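You operate a simulated robot arm through the tools that you are given. There is no shell and no other tool.

Carry out the task below with a simulated robot arm. There is one attempt and no reset: what you move stays moved.

## Task
Change the red hose on the air outlet for the blue one.
Fine: main valve shut, bleed open, gauge at nought first; red hose on the orange rest; bleed shut after, valve stays shut.

The check looks at the end state, three seconds after you hand in, the way a careful person would. Anything else that was tipped, shoved, dropped, spilled or broken makes it a failure.

## Robot
A 7-joint arm with a two-finger parallel gripper, fixed in place. Base frame: the origin is at the foot of the arm, x ahead of it, y to its left, z up. Lengths are in m, angles in rad, forces in N, time in s.
Its first joint turns from -2.304 to 2.304 rad. Payload 3.91 kg.
The TCP is the grasp point between the finger pads, 0.03 m short of the fingertips. In the tool frame z runs along the fingers and y along their closing line. Largest opening 0.11 m; finger width 0.02, thickness 0.01; the body of the gripper, 0.048 by 0.112 m, starts 0.055 m behind the TCP.
Orientation is told as [roll, pitch, yaw] about the base's x, y, z axes, in that order, counted from this pose: with the fingers straight down and closing along the base's y, the tool's x points along the base's -x, its y along +y and its z along -z.

## Interface
- The arm moves only by the tool jog_arm. Its argument "series" is text: rows parted by semicolons, each of 7 numbers parted by spaces: the shift along the base's x, y, z in units of 30 mm (1.0 is 30 mm), then the turn, a rotation vector about the base's x, y, z in units of 4 degrees (1.0 is 4 degrees), then the closure, from 0 (fully open) to 1 (shut). In form: tx ty tz rx ry rz claw; .... A call has 1 to 20 rows; each row shifts and turns the commanded pose from where the row before left it. A call with a number of a shift or a turn outside -1 to 1 is refused whole. Rows are played at 5 a second. More than 0.05 m and 0.15 rad between two rows, or a gripper value outside its range, and nothing of the call is played. A pose out of reach is approached as far as the arm can. The call stops where the force on the tool passes 90 N (or 10 N more than at its start, if that is more) or the arm is blocked; 0.2 s more then pass. Each finger travels about 0.108 m/s and halts on what it meets, pressing with about 32 N; the grip force reading is that of the motor and also rises with nothing between the fingers. The clock runs only during rows and for 0.2 s after the last one: add rows that do not move to give the fingers time. It gives the time, the measured TCP pose, the force on the tool (base axes), the opening and the grip force at its end, in the units of the frame above (readings bear some noise), with the torque about the TCP (base axes, N m) and any sound that the robot's microphone picked up, and new pictures: "show" is both (left out), scene, wrist or none.
- Cameras (640 x 400 px; columns grow to the right, rows downward): "scene" is fixed at [0.4145, 0.5087, 1.6851]; the picture's right is [-0.56, -0.83, 0.00], its down [-0.45, 0.30, -0.84] and it looks along [0.70, -0.47, -0.54] (base axes); focal length 296 px, centre (320, 200). "wrist" rides on the gripper at [0.072, 0.017, -0.103] in the tool frame; the picture's right is [-0.23, 0.97, 0.00], its down [-0.76, -0.18, -0.62] and it looks along [-0.61, -0.14, 0.78] (tool axes); focal length 222 px, centre (320, 200). There is no depth. A picture from a camera that has moved, and an enlarged one, comes with that camera's place and axes in the base frame and with its lens. The place of the scene camera against the robot may be out by one fixed shift of up to 0.025 m in any direction.
- zoom(camera, box): a new picture of the part [left, top, right, bottom] of that camera's present view, enlarged. It takes no simulated time.
- hand_in(): hands the job in; it is judged then, once.

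Places have to be worked out from the pictures, the camera data and where the tool is seen. Open the gripper and draw the arm clear of the work before you hand the job in, unless the task says otherwise.

The tools are called as a command line: name --argument value ..., lists and objects as JSON in quotes. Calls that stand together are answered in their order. jog_arm: Moves the arm, as the interface text tells. Its arguments: {"type":"object","properties":{"series":{"type":"string"},"show":{"type":"string","enum":["both","scene","wrist","none"]}},"required":["series"]} The other tools are called the same way: zoom (camera, box) takes an enlarged picture of a part of a camera's view; hand_in () hands the job in.

At the start:

```text
clock: 0.0
tcp_pos: [0.7158, -0.0997, 1.5325]
tool_rot: [-0.001, 0.0, 0.0]
ft_force: [-0.1, -0.2, 0.1]
wrist_torque: [-0.01, 0.0, -0.03]
grip_width: 0.1101
finger_force: 0.1
```

scene: 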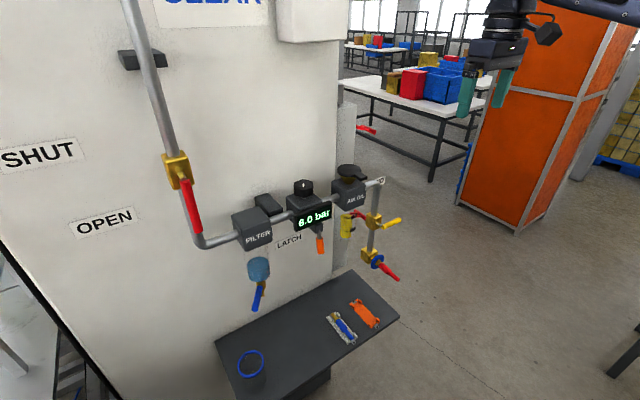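
wrist: 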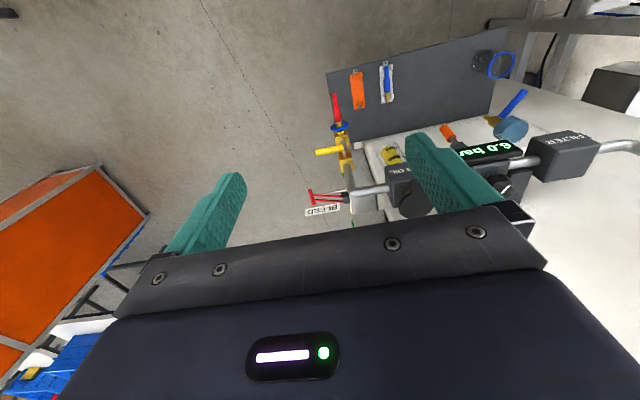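

The scene shows a wall-mounted air line with a red-handled main valve, filter, regulator with gauge at 6.0 bar, and outlet with the red hose; a shelf holds the blue hose and an orange rest. I'll zoom in for detail before moving.

zoom --camera "scene" --box '[300, 140, 460, 300]'

zoom --camera "scene" --box '[200, 260, 420, 400]'

zoom --camera "scene" --box '[60, 0, 300, 260]'

zoom --camera "wrist" --box '[280, 40, 540, 240]'

```text
2.50 times, centred on (380, 220) of scene
camera zoom: at [0.4145, 0.5087, 1.6851], right [-0.56, -0.83, 0.0], down [-0.45, 0.3, -0.84], along [0.7, -0.47, -0.54], focal length 739 px, centre (170, 150)
```

zoom: 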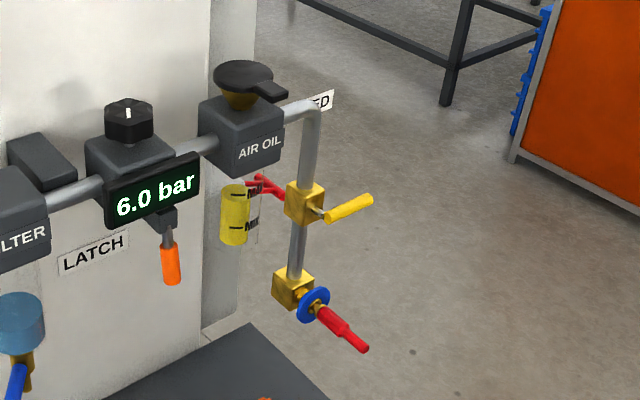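

```text
2.86 times, centred on (310, 330) of scene
camera zoom: at [0.4145, 0.5087, 1.6851], right [-0.56, -0.83, 0.0], down [-0.45, 0.3, -0.84], along [0.7, -0.47, -0.54], focal length 845 px, centre (349, -171)
```

zoom: 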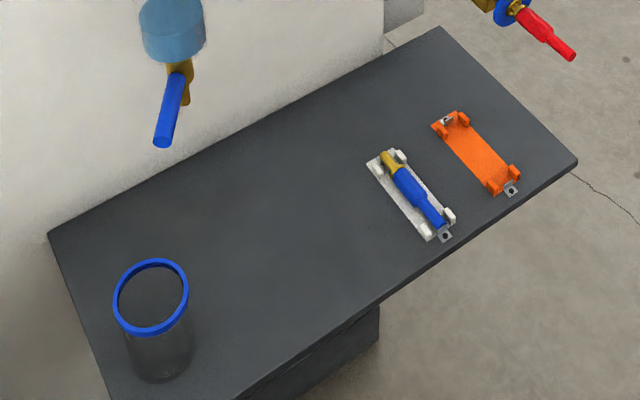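

```text
1.54 times, centred on (180, 130) of scene
camera zoom: at [0.4145, 0.5087, 1.6851], right [-0.56, -0.83, 0.0], down [-0.45, 0.3, -0.84], along [0.7, -0.47, -0.54], focal length 455 px, centre (535, 308)
```

zoom: 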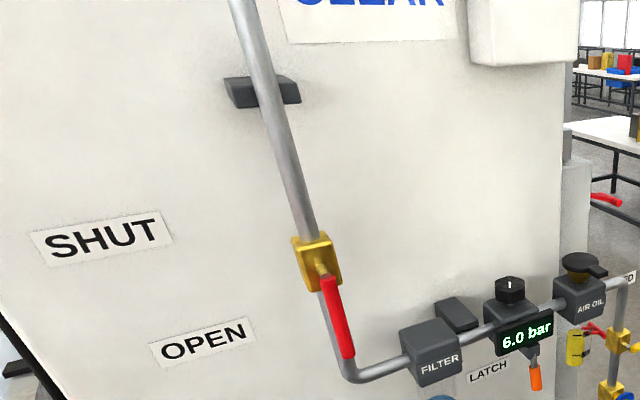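

```text
2.00 times, centred on (410, 140) of wrist
camera zoom: at [0.6436, -0.0834, 1.6347], right [0.23, 0.97, 0.0], down [0.76, -0.18, 0.62], along [0.61, -0.14, -0.78], focal length 444 px, centre (140, 320)
```

zoom: 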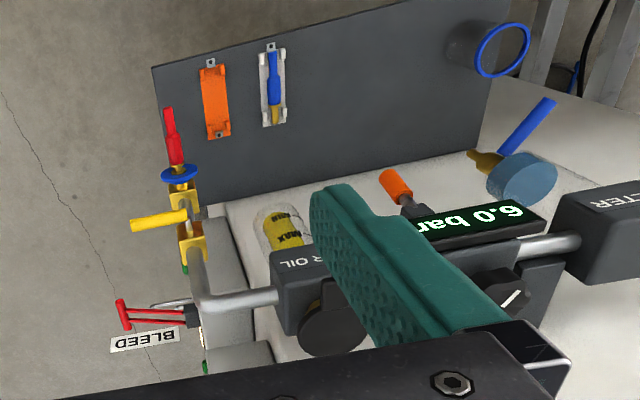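

The wrist view shows a "BLEED" label near a red T-piece and a yellow lever on the outlet drop. I need closer looks at these parts before planning.

zoom --camera "scene" --box '[330, 160, 410, 210]'

zoom --camera "scene" --box '[330, 200, 410, 290]'

zoom --camera "scene" --box '[230, 170, 350, 320]'

zoom --camera "wrist" --box '[290, 80, 400, 230]'

zoom --camera "scene" --box '[440, 0, 560, 130]'

zoom --camera "scene" --box '[130, 0, 390, 140]'

```text
8.00 times, centred on (370, 185) of scene
camera zoom: at [0.4145, 0.5087, 1.6851], right [-0.56, -0.83, 0.0], down [-0.45, 0.3, -0.84], along [0.7, -0.47, -0.54], focal length 2366 px, centre (-80, 320)
```

zoom: 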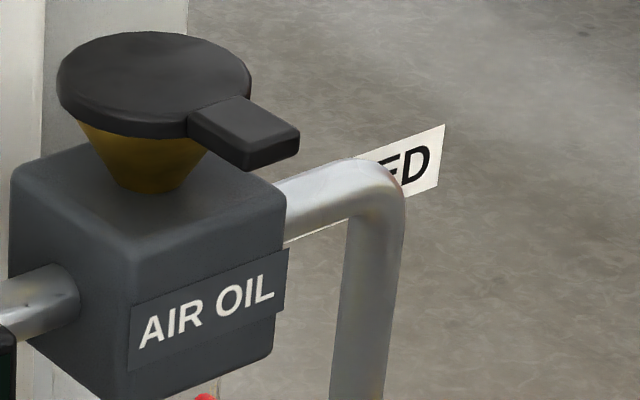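

```text
4.44 times, centred on (370, 245) of scene
camera zoom: at [0.4145, 0.5087, 1.6851], right [-0.56, -0.83, 0.0], down [-0.45, 0.3, -0.84], along [0.7, -0.47, -0.54], focal length 1314 px, centre (98, 0)
```

zoom: 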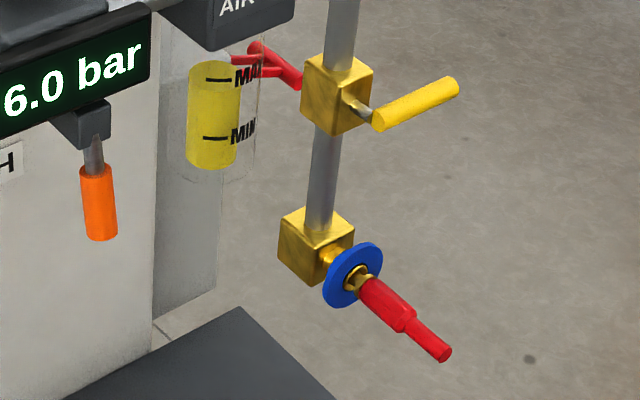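

```text
2.67 times, centred on (290, 245) of scene
camera zoom: at [0.4145, 0.5087, 1.6851], right [-0.56, -0.83, 0.0], down [-0.45, 0.3, -0.84], along [0.7, -0.47, -0.54], focal length 789 px, centre (400, 80)
```

zoom: 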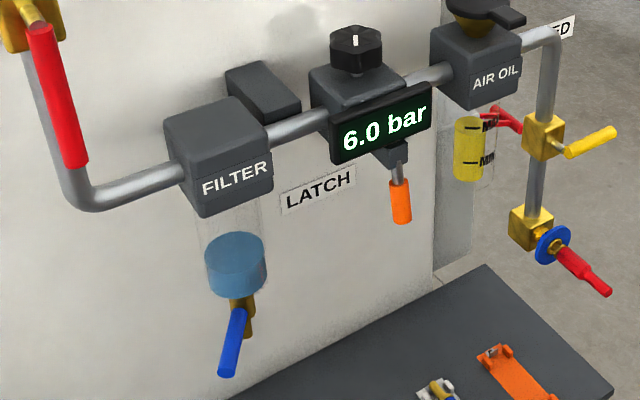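

```text
2.67 times, centred on (345, 155) of wrist
camera zoom: at [0.6436, -0.0834, 1.6347], right [0.23, 0.97, 0.0], down [0.76, -0.18, 0.62], along [0.61, -0.14, -0.78], focal length 592 px, centre (253, 320)
```

zoom: 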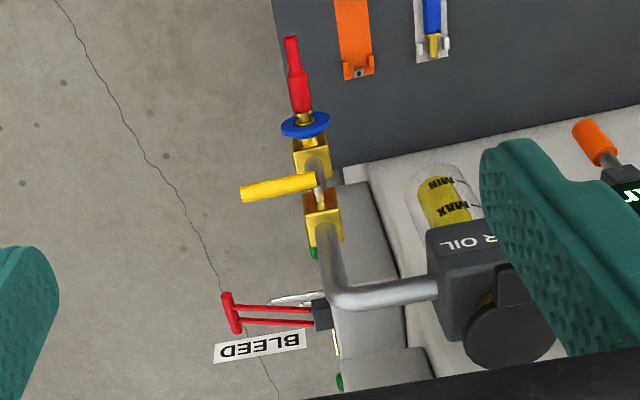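

```text
3.08 times, centred on (500, 65) of scene
camera zoom: at [0.4145, 0.5087, 1.6851], right [-0.56, -0.83, 0.0], down [-0.45, 0.3, -0.84], along [0.7, -0.47, -0.54], focal length 910 px, centre (-234, 615)
```

zoom: 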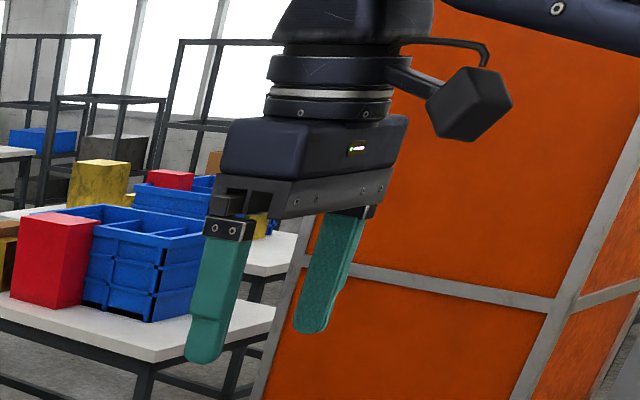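

```text
2.46 times, centred on (260, 70) of scene
camera zoom: at [0.4145, 0.5087, 1.6851], right [-0.56, -0.83, 0.0], down [-0.45, 0.3, -0.84], along [0.7, -0.47, -0.54], focal length 728 px, centre (468, 520)
```

zoom: 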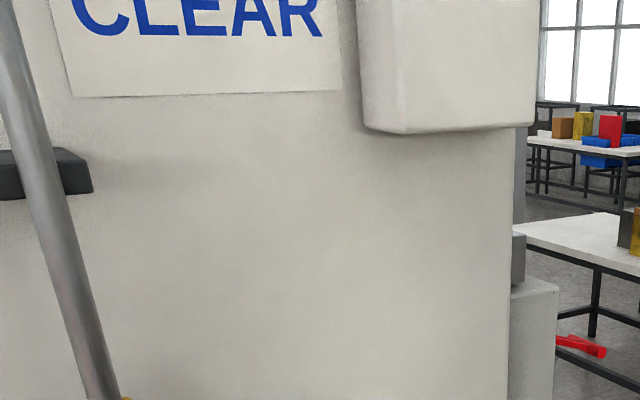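

The drop pipe with outlet looks to be near x≈0.96, y≈-0.08, with the hose plug pointing toward the robot at z≈0.93; the orange rest is near (0.86, 0.00, 0.78), the blue hose near (0.86, 0.10, 0.79). I'll back the arm off and tilt the tool forward to get a better wrist view of the board.

jog_arm --series "-0.5 0 -0.5 0 -1 0 0; -0.5 0 -0.5 0 -1 0 0; -0.5 0 -0.5 0 -1 0 0; -0.5 0 -0.5 0 -1 0 0; -0.5 0 -0.5 0 -1 0 0; -0.5 0 -0.5 0 -1 0 0; -0.5 0 -0.5 0 -1 0 0; 0 0 0 0 0 0 0"

```text
clock: 1.8
tcp_pos: [0.6118, -0.0996, 1.4273]
tool_rot: [0.001, -0.489, -0.001]
ft_force: [-0.2, -0.6, 0.6]
wrist_torque: [-0.02, 0.01, 0.0]
grip_width: 0.1102
finger_force: 0.0
camera wrist: at [0.4992, -0.0838, 1.4833], right [0.2, 0.97, 0.11], down [0.38, -0.18, 0.91], along [0.9, -0.14, -0.41], focal length 222 px, centre (320, 200)
```

scene: 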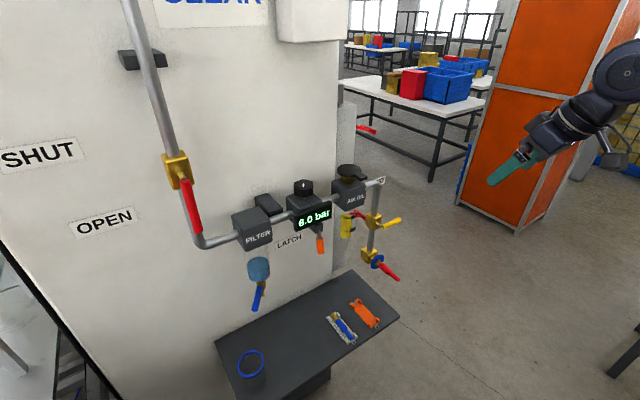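
wrist: 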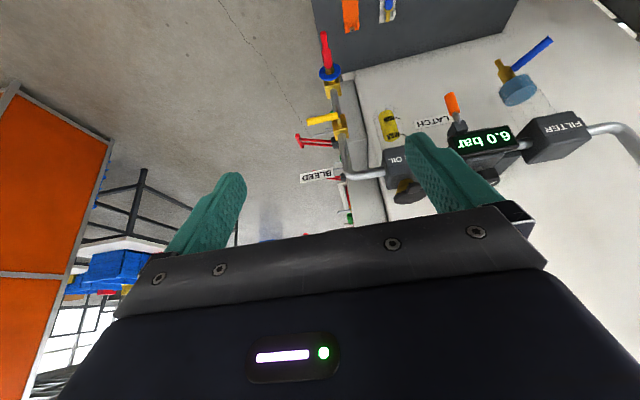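

The board is in view (upside down). Let me enlarge the outlet/bleed/latch region of the wrist view.

zoom --camera "wrist" --box '[280, 20, 420, 230]'

zoom --camera "wrist" --box '[370, 20, 640, 210]'

zoom --camera "wrist" --box '[300, 100, 400, 160]'

```text
1.90 times, centred on (350, 125) of wrist
camera zoom: at [0.4992, -0.0838, 1.4833], right [0.2, 0.97, 0.11], down [0.38, -0.18, 0.91], along [0.9, -0.14, -0.41], focal length 423 px, centre (263, 343)
```

zoom: 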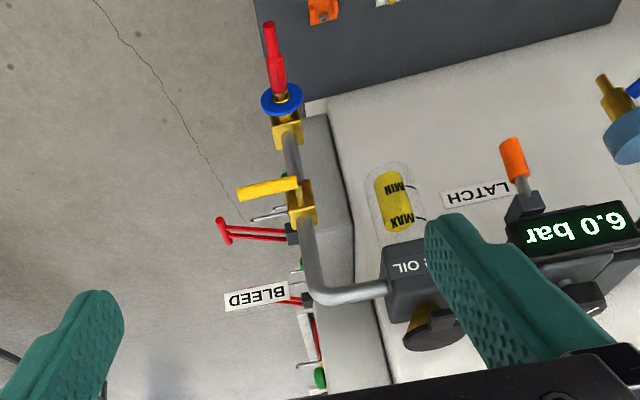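

```text
2.11 times, centred on (505, 115) of wrist
camera zoom: at [0.4992, -0.0838, 1.4833], right [0.2, 0.97, 0.11], down [0.38, -0.18, 0.91], along [0.9, -0.14, -0.41], focal length 468 px, centre (-70, 379)
```

zoom: 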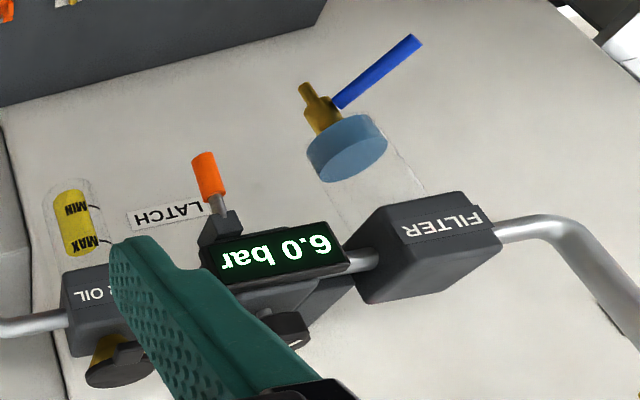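

```text
6.40 times, centred on (350, 130) of wrist
camera zoom: at [0.4992, -0.0838, 1.4833], right [0.2, 0.97, 0.11], down [0.38, -0.18, 0.91], along [0.9, -0.14, -0.41], focal length 1422 px, centre (128, 648)
```

zoom: 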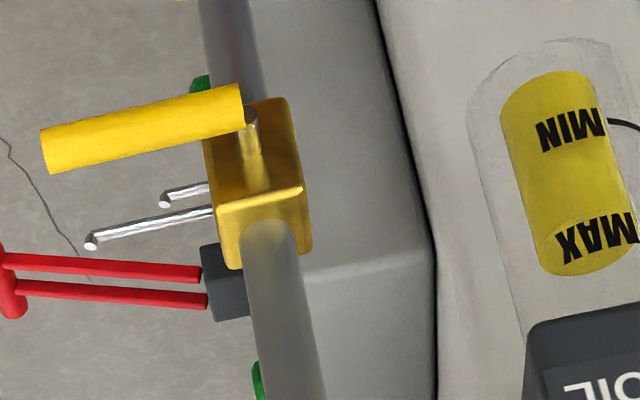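

The yellow lever is on the drop pipe with BLEED label nearby, lying crosswise (shut) now; red rods behind belong to a cabinet further back. Next I move left and tilt more to view the main valve lever with the wrist camera.

jog_arm --series "0 1 0 0 -0.5 0 0; 0 1 0 0 -0.5 0 0; 0 1 0 0 -0.5 0 0; 0 1 0 0 -0.5 0 0; 0 1 0 0 -0.5 0 0; 0 1 0 0 -0.5 0 0; 0 1 0 0 -0.5 0 0; 0 1 0 0 -0.5 0 0; 0 1 0 0 -0.5 0 0; 0 1 0 0 -0.5 0 0; 0 1 0 0 -0.5 0 0; 0 1 0 0 -0.5 0 0; 0 1 0 0 -0.5 0 0; 0 1 0 0 -0.5 0 0; 0 0 0 0 0 0 0"

```text
clock: 5.0
tcp_pos: [0.6108, 0.3214, 1.4274]
tool_rot: [0.0, -0.976, 0.0]
ft_force: [-0.3, 0.2, 0.4]
wrist_torque: [0.0, -0.03, 0.04]
grip_width: 0.1101
finger_force: 0.1
camera wrist: at [0.4845, 0.337, 1.4246], right [0.13, 0.97, 0.19], down [-0.09, -0.18, 0.98], along [0.99, -0.14, 0.07], focal length 222 px, centre (320, 200)
```

scene: 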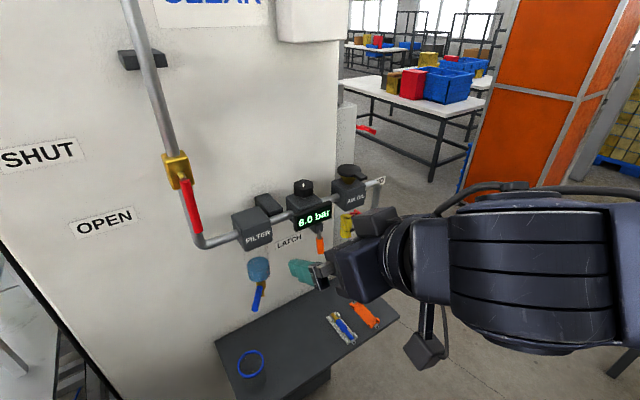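
wrist: 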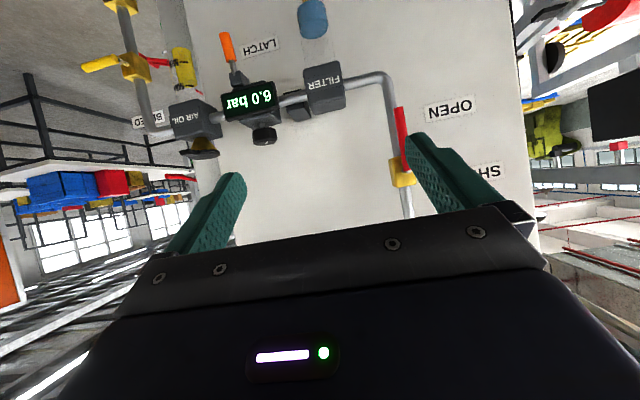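

The main valve and lever now show in the wrist view at about (400,170). Enlarging to measure it.

zoom --camera "wrist" --box '[340, 60, 520, 220]'

zoom --camera "wrist" --box '[70, 0, 350, 170]'

zoom --camera "scene" --box '[140, 130, 240, 260]'

```text
2.50 times, centred on (430, 140) of wrist
camera zoom: at [0.4845, 0.337, 1.4246], right [0.13, 0.97, 0.19], down [-0.09, -0.18, 0.98], along [0.99, -0.14, 0.07], focal length 555 px, centre (45, 350)
```

zoom: 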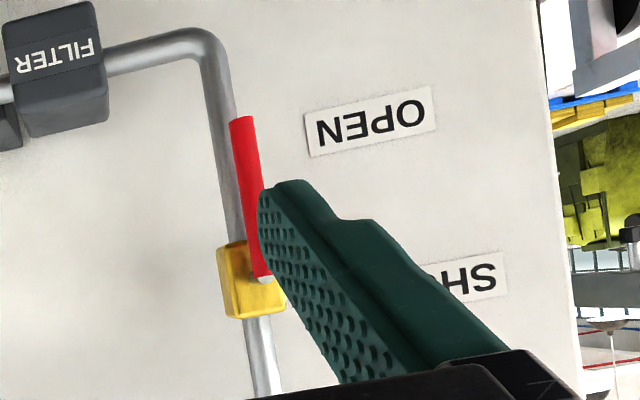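

```text
2.29 times, centred on (210, 85) of wrist
camera zoom: at [0.4845, 0.337, 1.4246], right [0.13, 0.97, 0.19], down [-0.09, -0.18, 0.98], along [0.99, -0.14, 0.07], focal length 508 px, centre (571, 463)
```

zoom: 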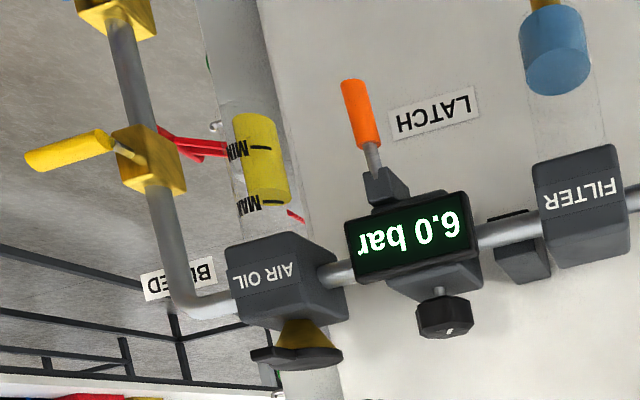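

```text
3.08 times, centred on (190, 195) of scene
camera zoom: at [0.4145, 0.5087, 1.6851], right [-0.56, -0.83, 0.0], down [-0.45, 0.3, -0.84], along [0.7, -0.47, -0.54], focal length 910 px, centre (720, 215)
```

zoom: 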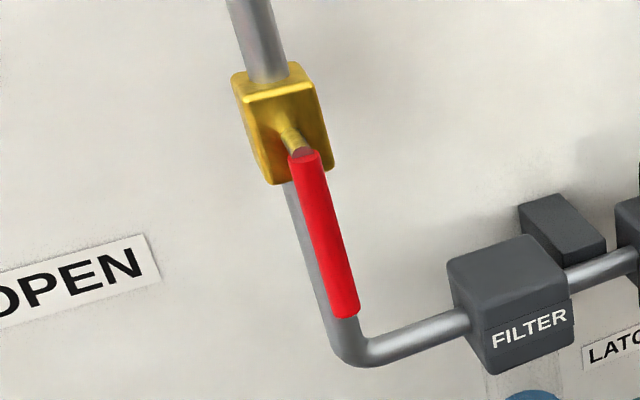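

Triangulating: the lever's grip runs from about (0.935, 0.452, 1.433) at the pivot down to (0.937, 0.452, 1.309); it must swing toward +y to SHUT. I'll close the fingers, level the tool toward +x and stand off on the -y side of the lever.

jog_arm --series "0.79 0.4125 -0.383 0 -0.94 0 1; 0.79 0.4125 -0.383 0 -0.94 0 1; 0.79 0.4125 -0.383 0 -0.94 0 1; 0.79 0.4125 -0.383 0 -0.94 0 1; 0.79 0.4125 -0.383 0 -0.94 0 1; 0.79 0.4125 -0.383 0 -0.94 0 1; 0.79 0.4125 -0.383 0 -0.94 0 1; 0.79 0.4125 -0.383 0 -0.94 0 1; 0 0 0 0 0 0 1; 0 0 0 0 0 0 1"

```text
clock: 7.2
tcp_pos: [0.8013, 0.4211, 1.3359]
tool_rot: [0.003, -1.502, -0.003]
ft_force: [0.1, 0.1, 0.6]
wrist_torque: [0.01, 0.02, 0.01]
grip_width: 0.0
finger_force: 31.3
camera wrist: at [0.6932, 0.4367, 1.2696], right [0.02, 0.97, 0.23], down [-0.57, -0.18, 0.8], along [0.82, -0.14, 0.55], focal length 222 px, centre (320, 200)
```

scene: 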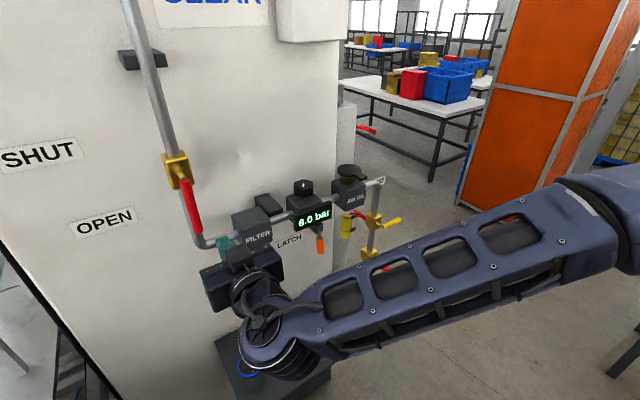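
wrist: 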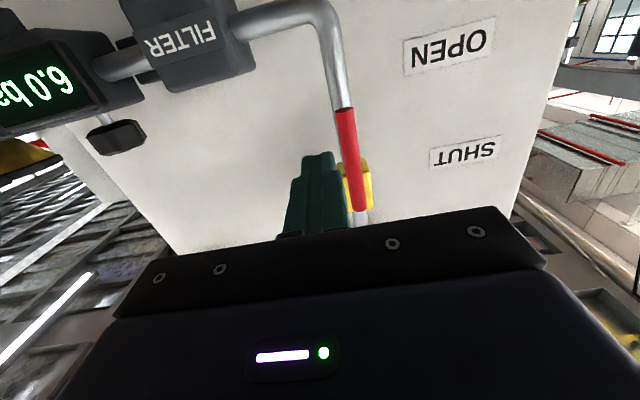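

Fingers closed and standing left of the lever base. Enlarging to refine the lever's position relative to the fingertips.

zoom --camera "wrist" --box '[260, 60, 420, 240]'

zoom --camera "scene" --box '[140, 130, 290, 300]'

```text
2.22 times, centred on (340, 150) of wrist
camera zoom: at [0.6932, 0.4367, 1.2696], right [0.02, 0.97, 0.23], down [-0.57, -0.18, 0.8], along [0.82, -0.14, 0.55], focal length 494 px, centre (276, 311)
```

zoom: 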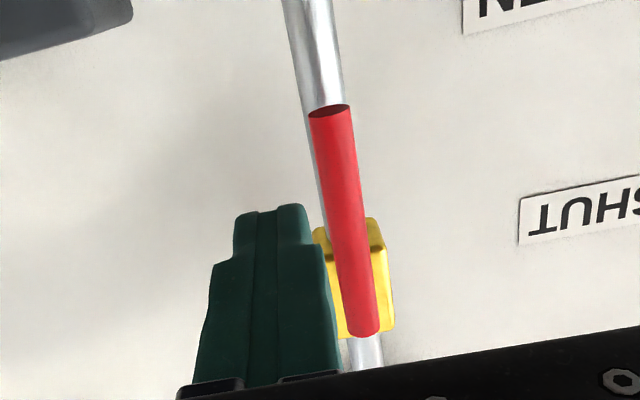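

```text
2.35 times, centred on (215, 215) of scene
camera zoom: at [0.4145, 0.5087, 1.6851], right [-0.56, -0.83, 0.0], down [-0.45, 0.3, -0.84], along [0.7, -0.47, -0.54], focal length 696 px, centre (567, 165)
```

zoom: 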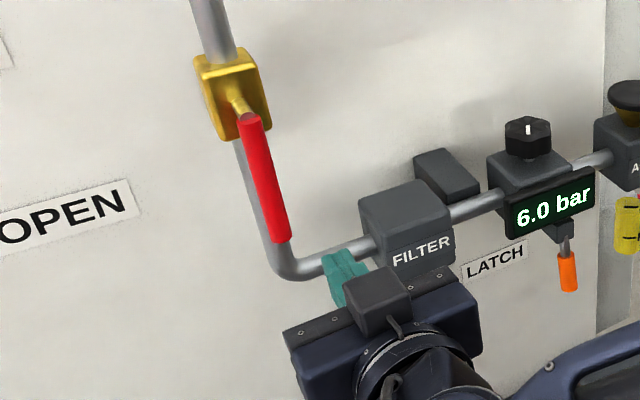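

From two wrist views the lever axis is at about x=0.899, y=0.443, z from 1.318 up to the pivot at 1.432. I'll shift slightly to -y, then advance so the fingertips reach just past the lever's axis beside it.

jog_arm --series "0 -0.25 0 0 0 0 1; 0.7 0 0 0 0 0 1; 0.7 0 0 0 0 0 1; 0.7 0 0 0 0 0 1; 0.7 0 0 0 0 0 1; 0 0 0 0 0 0 1"

```text
clock: 8.6
tcp_pos: [0.8853, 0.4134, 1.3344]
tool_rot: [0.003, -1.505, -0.002]
ft_force: [0.3, 1.7, -0.1]
wrist_torque: [0.0, 0.01, -0.01]
grip_width: 0.0002
finger_force: 31.7
camera wrist: at [0.7773, 0.4285, 1.2689], right [0.02, 0.97, 0.23], down [-0.57, -0.18, 0.8], along [0.82, -0.14, 0.55], focal length 222 px, centre (320, 200)
```

scene: 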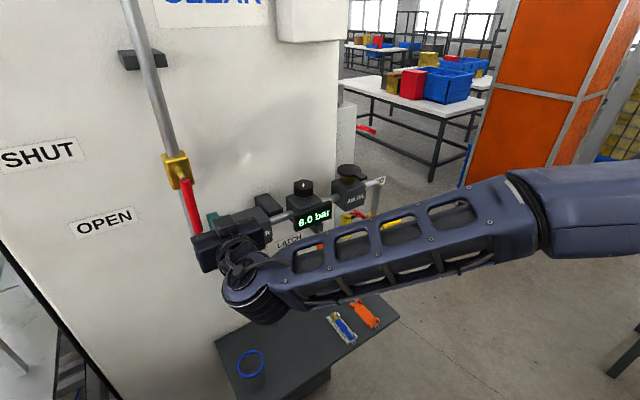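
wrist: 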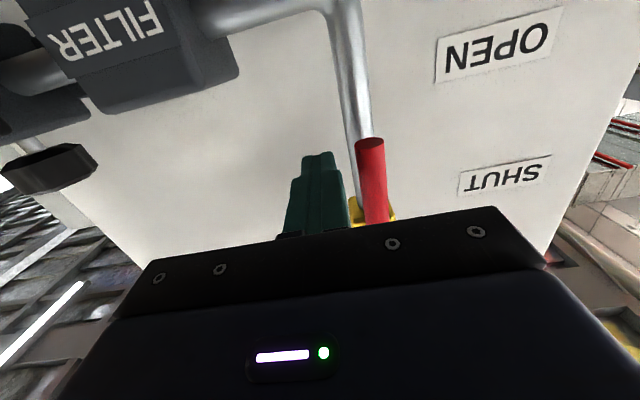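

The fingertip is beside the lever at the right depth (lever end ≈(0.90, 0.444, 1.318)). Now I push along the arc toward +y to about 45° and check.

jog_arm --series "0 0.343 0.12 0 0 0 1; 0 0.38 -0.035 0 0 0 1; 0 0.38 -0.035 0 0 0 1; 0 0.39 0.06 0 0 0 1; 0 0.39 0.06 0 0 0 1; 0 0.38 0.168 0 0 0 1; 0 0.38 0.168 0 0 0 1; 0 0 0 0 0 0 1"

```text
clock: 10.4
tcp_pos: [0.8843, 0.4927, 1.3497]
tool_rot: [0.001, -1.504, 0.0]
ft_force: [-0.5, -0.6, -0.9]
wrist_torque: [-0.03, 0.03, -0.04]
grip_width: 0.0
finger_force: 31.9
camera wrist: at [0.7765, 0.5083, 1.2844], right [0.02, 0.97, 0.23], down [-0.57, -0.18, 0.8], along [0.82, -0.14, 0.55], focal length 222 px, centre (320, 200)
```

scene: 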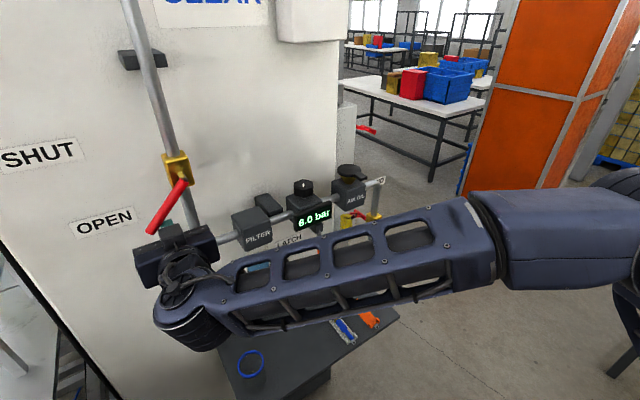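
wrist: 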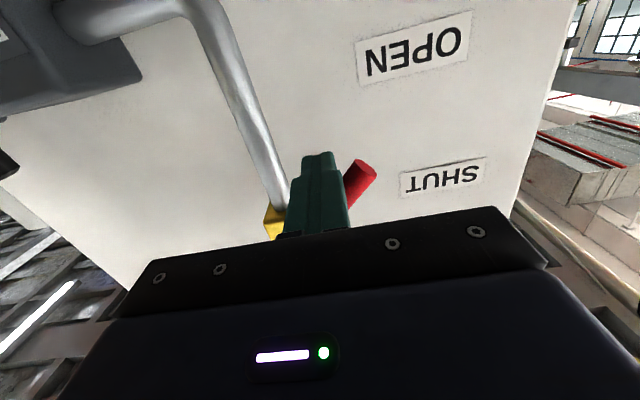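

The lever moved freely to about 45°. Continuing the arc up to 90°.

jog_arm --series "0 0.328 0.272 0 0 0 1; 0 0.328 0.272 0 0 0 1; 0 0.252 0.365 0 0 0 1; 0 0.252 0.365 0 0 0 1; 0 0.142 0.43 0 0 0 1; 0 0.142 0.43 0 0 0 1; 0 0 0 0 0 0 1"

```text
clock: 12.0
tcp_pos: [0.8848, 0.5358, 1.4123]
tool_rot: [-0.01, -1.501, 0.01]
ft_force: [-5.6, -3.9, -14.0]
wrist_torque: [0.06, 0.13, -0.1]
grip_width: 0.0002
finger_force: 32.0
camera wrist: at [0.7772, 0.5515, 1.3465], right [0.02, 0.97, 0.23], down [-0.57, -0.18, 0.8], along [0.82, -0.14, 0.55], focal length 222 px, centre (320, 200)
```

scene: 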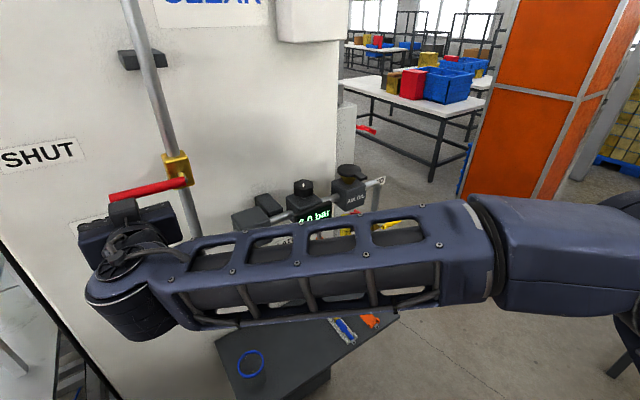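
wrist: 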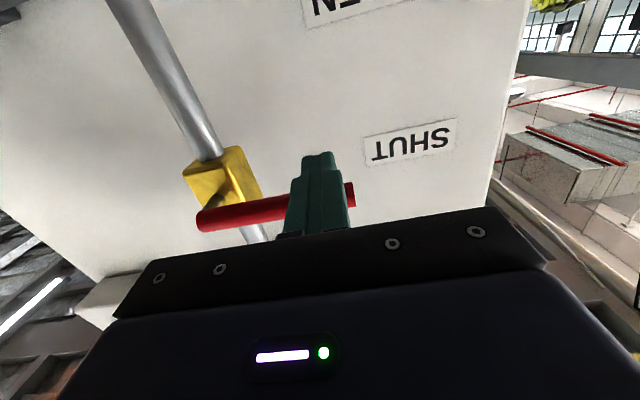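

The lever is now horizontal toward SHUT and I feel -14 N, likely the end stop. A small extra nudge upward will confirm it's fully home.

jog_arm --series "0 0 0.1 0 0 0 1; 0 0 0 0 0 0 1; 0 0 0 0 0 0 1"

zoom --camera "scene" --box '[70, 120, 230, 260]'

zoom --camera "scene" --box '[270, 170, 390, 250]'

```text
clock: 12.8
tcp_pos: [0.8856, 0.5371, 1.4123]
tool_rot: [-0.031, -1.497, 0.032]
ft_force: [-19.7, -14.4, -52.1]
wrist_torque: [0.13, 0.52, -0.2]
grip_width: 0.0
finger_force: 31.8
camera wrist: at [0.7775, 0.5519, 1.3471], right [0.02, 0.97, 0.22], down [-0.57, -0.18, 0.81], along [0.82, -0.14, 0.55], focal length 222 px, centre (320, 200)
```

scene: 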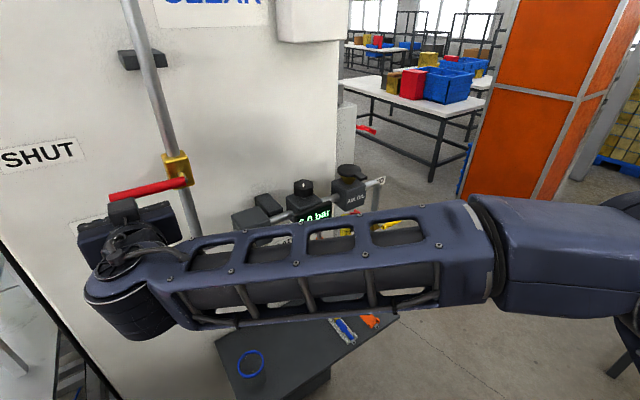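
wrist: 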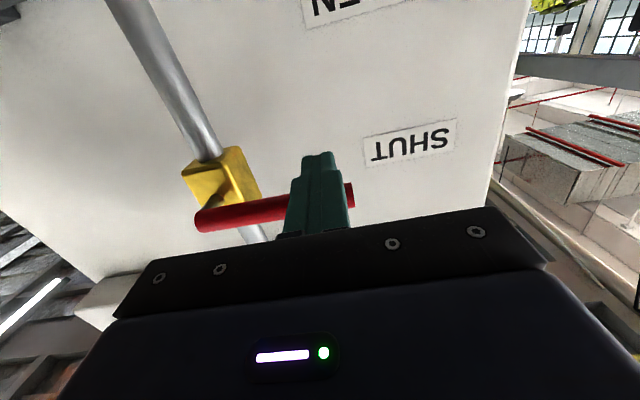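

```text
2.86 times, centred on (150, 190) of scene
camera zoom: at [0.4145, 0.5087, 1.6851], right [-0.56, -0.83, 0.0], down [-0.45, 0.3, -0.84], along [0.7, -0.47, -0.54], focal length 845 px, centre (806, 229)
```

zoom: 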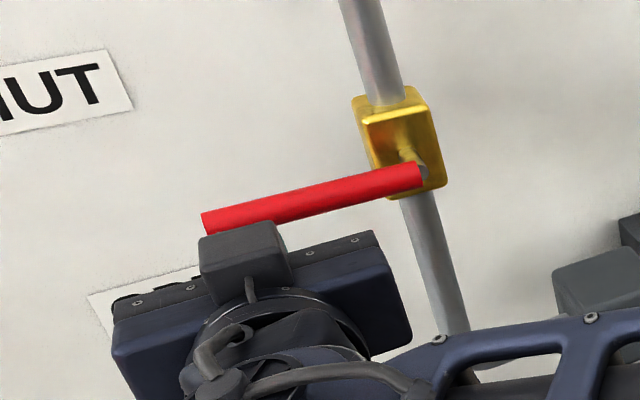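

```text
5.00 times, centred on (330, 210) of scene
camera zoom: at [0.4145, 0.5087, 1.6851], right [-0.56, -0.83, 0.0], down [-0.45, 0.3, -0.84], along [0.7, -0.47, -0.54], focal length 1479 px, centre (270, 150)
```

zoom: 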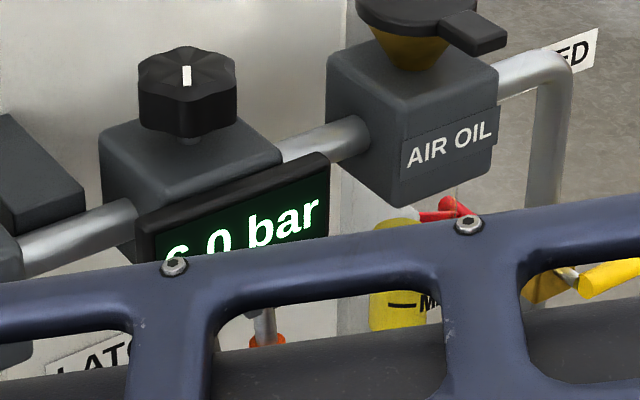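

Force rose to 52 N with no further motion, so the main valve is hard against its SHUT stop. I'll unload, retract, and travel toward the bleed lever with the tool tilted for viewing.

jog_arm --series "0 -0.05 -0.3 0 0 0 1; -0.8 0 0 0 0 0 1; -0.8 0 0 0 0 0 1; -0.8 0 0 0 0 0 1; -0.8 0 0 0 0 0 1; -0.8 0 0 0 0 0 1; -0.8 0 0 0 0 0 1; -0.3 -1 -0.35 0 0.5 0 1; -0.3 -1 -0.35 0 0.5 0 1; -0.3 -1 -0.35 0 0.5 0 1; -0.3 -1 -0.35 0 0.5 0 1; -0.3 -1 -0.35 0 0.5 0 1; -0.3 -1 -0.35 0 0.5 0 1; -0.3 -1 -0.35 0 0.5 0 1; -0.3 -1 -0.35 0 0.5 0 1; -0.3 -1 -0.35 0 0.5 0 1; -0.3 -1 -0.35 0 0.5 0 1; -0.3 -1 -0.35 0 0.5 0 1; -0.3 -1 -0.35 0 0.5 0 1; -0.3 -1 -0.35 0 0.5 0 1"

```text
clock: 17.0
tcp_pos: [0.623, 0.1432, 1.2713]
tool_rot: [-0.001, -1.047, -0.001]
ft_force: [0.1, -0.3, 0.3]
wrist_torque: [0.01, 0.0, -0.02]
grip_width: 0.0
finger_force: 32.1
camera wrist: at [0.4977, 0.1598, 1.2598], right [0.11, 0.97, 0.2], down [-0.16, -0.18, 0.97], along [0.98, -0.14, 0.14], focal length 222 px, centre (320, 200)
```

scene: 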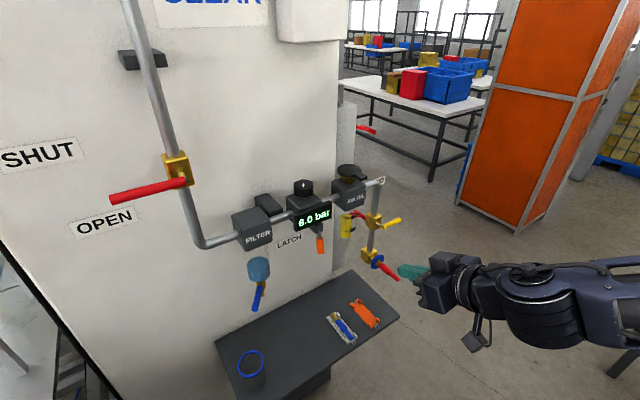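
wrist: 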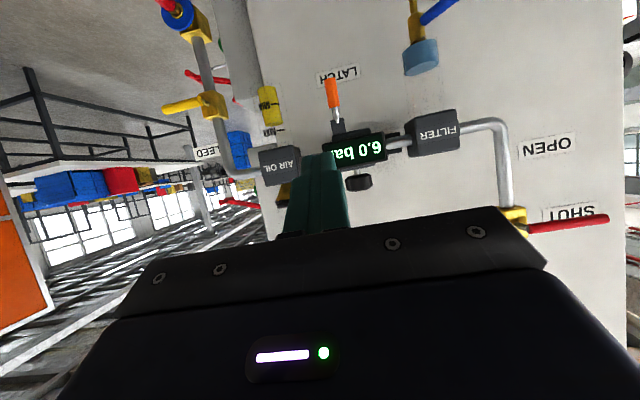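

Main valve lever points at SHUT; gauge still 6.0 bar. Moving on to face the bleed lever and outlet.

jog_arm --series "-0.2 -1 -0.4 0 0.4 0 1; -0.2 -1 -0.4 0 0.4 0 1; -0.2 -1 -0.4 0 0.4 0 1; -0.2 -1 -0.4 0 0.4 0 1; -0.2 -1 -0.4 0 0.4 0 1; -0.2 -1 -0.4 0 0.4 0 1; -0.2 -1 -0.4 0 0.4 0 1; -0.2 -1 -0.4 0 0.4 0 1; 0 0 0 0 0 0 1"

zoom --camera "wrist" --box '[240, 0, 420, 200]'

```text
clock: 19.0
tcp_pos: [0.5753, -0.0966, 1.1771]
tool_rot: [0.0, -0.824, 0.002]
ft_force: [-1.2, -0.4, -0.6]
wrist_torque: [0.0, 0.01, -0.02]
grip_width: 0.0002
finger_force: 32.0
camera wrist: at [0.4502, -0.0802, 1.1925], right [0.15, 0.97, 0.17], down [0.06, -0.18, 0.98], along [0.99, -0.14, -0.08], focal length 222 px, centre (320, 200)
```

scene: 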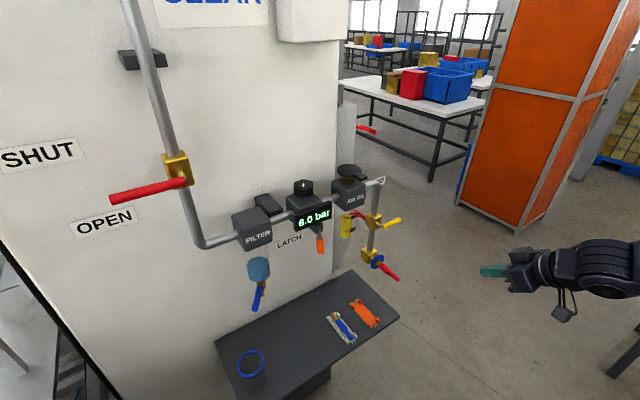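
wrist: 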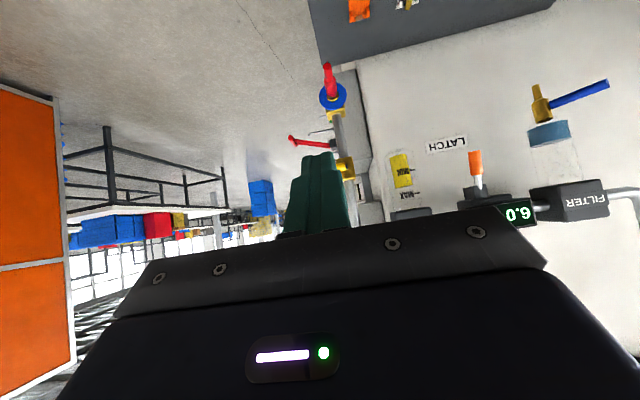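

```text
2.00 times, centred on (330, 100) of wrist
camera zoom: at [0.4502, -0.0802, 1.1925], right [0.15, 0.97, 0.17], down [0.06, -0.18, 0.98], along [0.99, -0.14, -0.08], focal length 444 px, centre (300, 400)
```

zoom: 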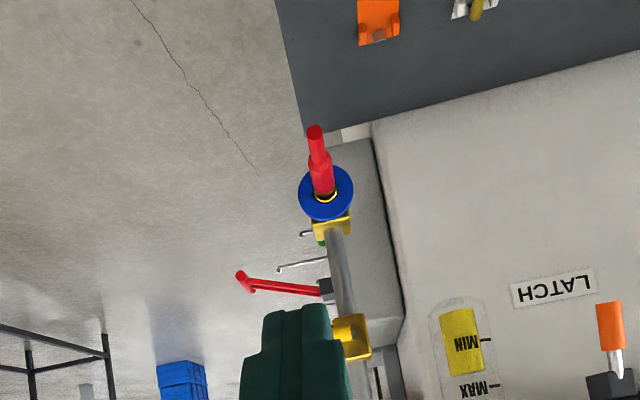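

From three earlier wrist views the yellow bleed lever runs from a pivot near (0.908, -0.081, 1.092) to a tip near (0.90, -0.155, 1.098), pointing -y. I'll approach below it with closed fingers at a milder tilt so the camera stays clear of the hose.

jog_arm --series "0.936 -0.17 -0.479 0 -0.674 0 1; 0.936 -0.17 -0.479 0 -0.674 0 1; 0.936 -0.17 -0.479 0 -0.674 0 1; 0.936 -0.17 -0.479 0 -0.674 0 1; 0.936 -0.17 -0.479 0 -0.674 0 1; 0.936 -0.17 -0.479 0 -0.674 0 1; 0.936 -0.17 -0.479 0 -0.674 0 1; 0.936 -0.17 -0.479 0 -0.674 0 1; 0 0 0 0 0 0 1; 0 0 0 0 0 0 1"

zoom --camera "wrist" --box '[220, 0, 460, 240]'

zoom --camera "scene" --box '[320, 160, 480, 300]'

```text
clock: 21.2
tcp_pos: [0.801, -0.1369, 1.06]
tool_rot: [0.0, -1.204, -0.001]
ft_force: [-1.4, -0.5, -0.9]
wrist_torque: [0.0, 0.01, 0.02]
grip_width: 0.0
finger_force: 31.8
camera wrist: at [0.6781, -0.1212, 1.0292], right [0.08, 0.97, 0.21], down [-0.31, -0.18, 0.93], along [0.95, -0.14, 0.28], focal length 222 px, centre (320, 200)
```

scene: 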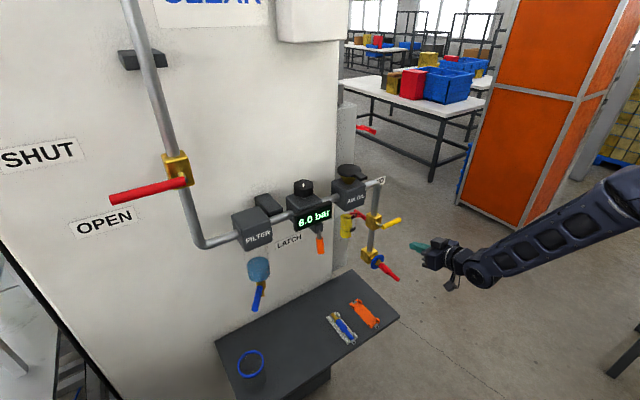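
wrist: 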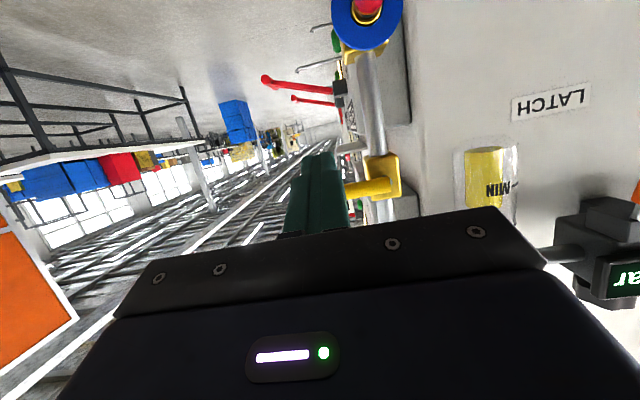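

```text
1.67 times, centred on (340, 120) of wrist
camera zoom: at [0.6781, -0.1212, 1.0292], right [0.08, 0.97, 0.21], down [-0.31, -0.18, 0.93], along [0.95, -0.14, 0.28], focal length 370 px, centre (287, 333)
```

zoom: 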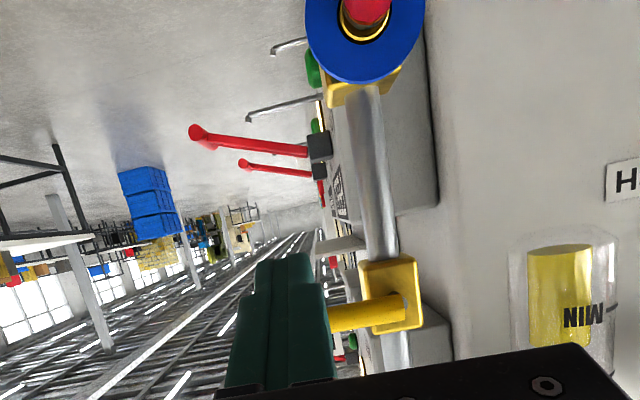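

```text
2.86 times, centred on (400, 230) of scene
camera zoom: at [0.4145, 0.5087, 1.6851], right [-0.56, -0.83, 0.0], down [-0.45, 0.3, -0.84], along [0.7, -0.47, -0.54], focal length 845 px, centre (91, 114)
```

zoom: 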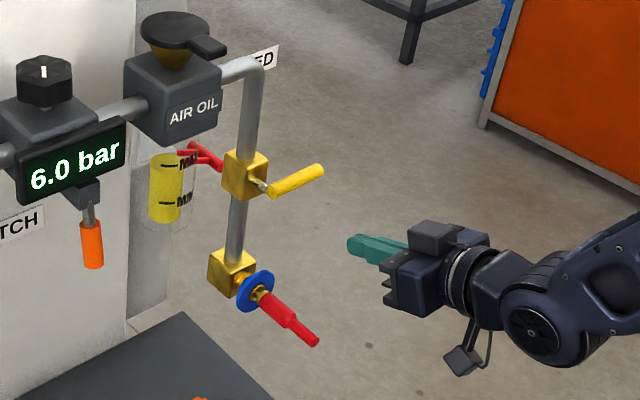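

The stick is below the lever (lever centre z≈1.096). Advancing to put the fingertips under the lever.

jog_arm --series "0.75 0 0 0 0 0 1; 0.75 0 0 0 0 0 1; 0.75 0 0 0 0 0 1; 0.72 0 0 0 0 0 1; 0 0 0 0 0 0 1"

zoom --camera "scene" --box '[320, 160, 480, 300]'

zoom --camera "wrist" --box '[260, 100, 420, 240]'

```text
clock: 22.4
tcp_pos: [0.8894, -0.1368, 1.061]
tool_rot: [-0.001, -1.203, -0.002]
ft_force: [0.1, -0.2, -0.9]
wrist_torque: [0.01, 0.02, 0.02]
grip_width: 0.0003
finger_force: 31.8
camera wrist: at [0.767, -0.1211, 1.029], right [0.08, 0.97, 0.21], down [-0.31, -0.18, 0.94], along [0.95, -0.14, 0.28], focal length 222 px, centre (320, 200)
```

scene: 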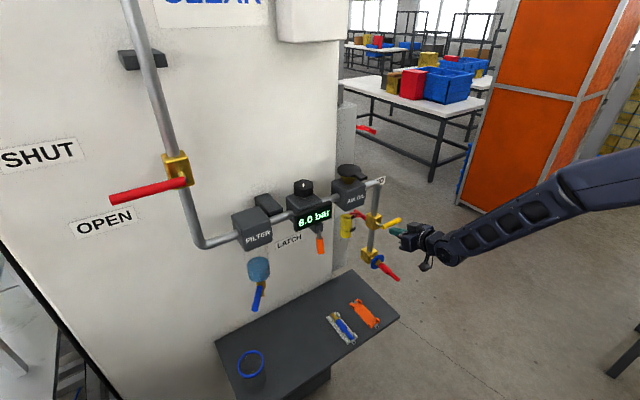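
wrist: 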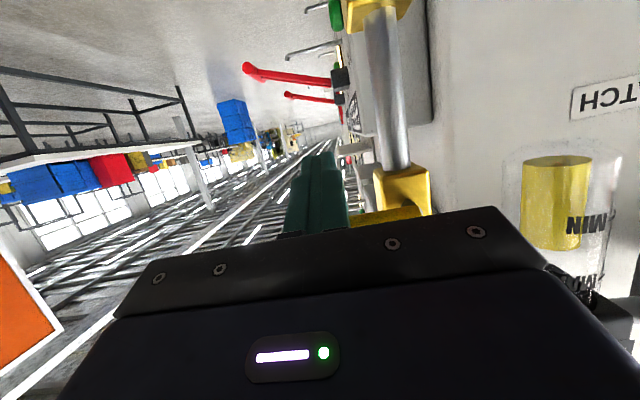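

```text
2.86 times, centred on (400, 230) of scene
camera zoom: at [0.4145, 0.5087, 1.6851], right [-0.56, -0.83, 0.0], down [-0.45, 0.3, -0.84], along [0.7, -0.47, -0.54], focal length 845 px, centre (91, 114)
```

zoom: 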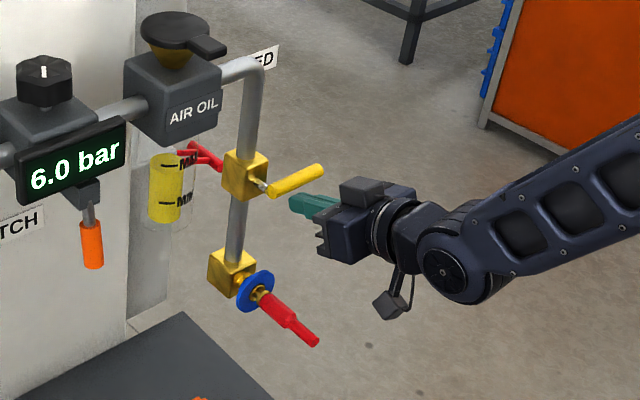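

```text
2.86 times, centred on (340, 170) of wrist
camera zoom: at [0.767, -0.1211, 1.029], right [0.08, 0.97, 0.21], down [-0.31, -0.18, 0.94], along [0.95, -0.14, 0.28], focal length 635 px, centre (263, 286)
```

zoom: 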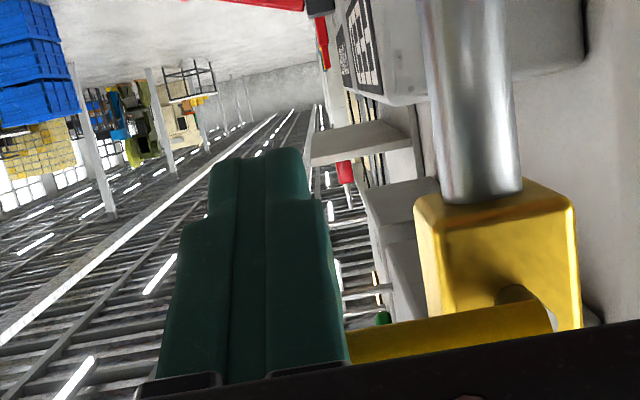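

Projection check matches the scene picture: fingertips are under the lever. I push up gently by ~30 mm total to see whether the lever swings up or is against its stop.

jog_arm --series "0 0 0.4 0 0 0 1; 0 0 0.25 0 0 0 1; 0 -0.03 0.15 0 0 0 1; 0 -0.03 0.12 0 0 0 1; 0 0 0 0 0 0 1"

zoom --camera "scene" --box '[320, 160, 480, 300]'

```text
clock: 23.6
tcp_pos: [0.8886, -0.1382, 1.0815]
tool_rot: [0.003, -1.19, -0.001]
ft_force: [-13.2, 12.2, -66.1]
wrist_torque: [-0.3, 0.78, -0.45]
grip_width: 0.0
finger_force: 31.6
camera wrist: at [0.7655, -0.1221, 1.052], right [0.08, 0.97, 0.21], down [-0.3, -0.18, 0.94], along [0.95, -0.14, 0.27], focal length 222 px, centre (320, 200)
```

scene: 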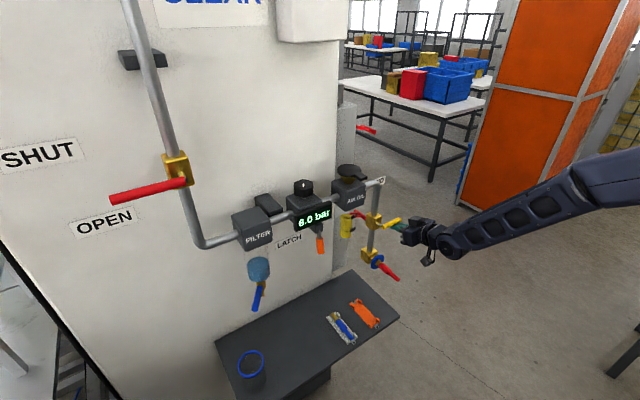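
wrist: 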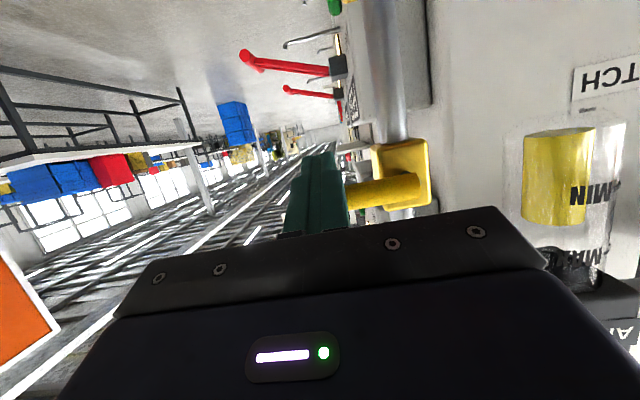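

```text
2.86 times, centred on (400, 230) of scene
camera zoom: at [0.4145, 0.5087, 1.6851], right [-0.56, -0.83, 0.0], down [-0.45, 0.3, -0.84], along [0.7, -0.47, -0.54], focal length 845 px, centre (91, 114)
```

zoom: 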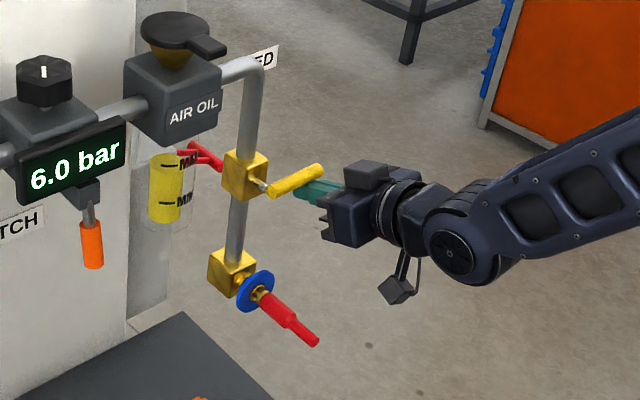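

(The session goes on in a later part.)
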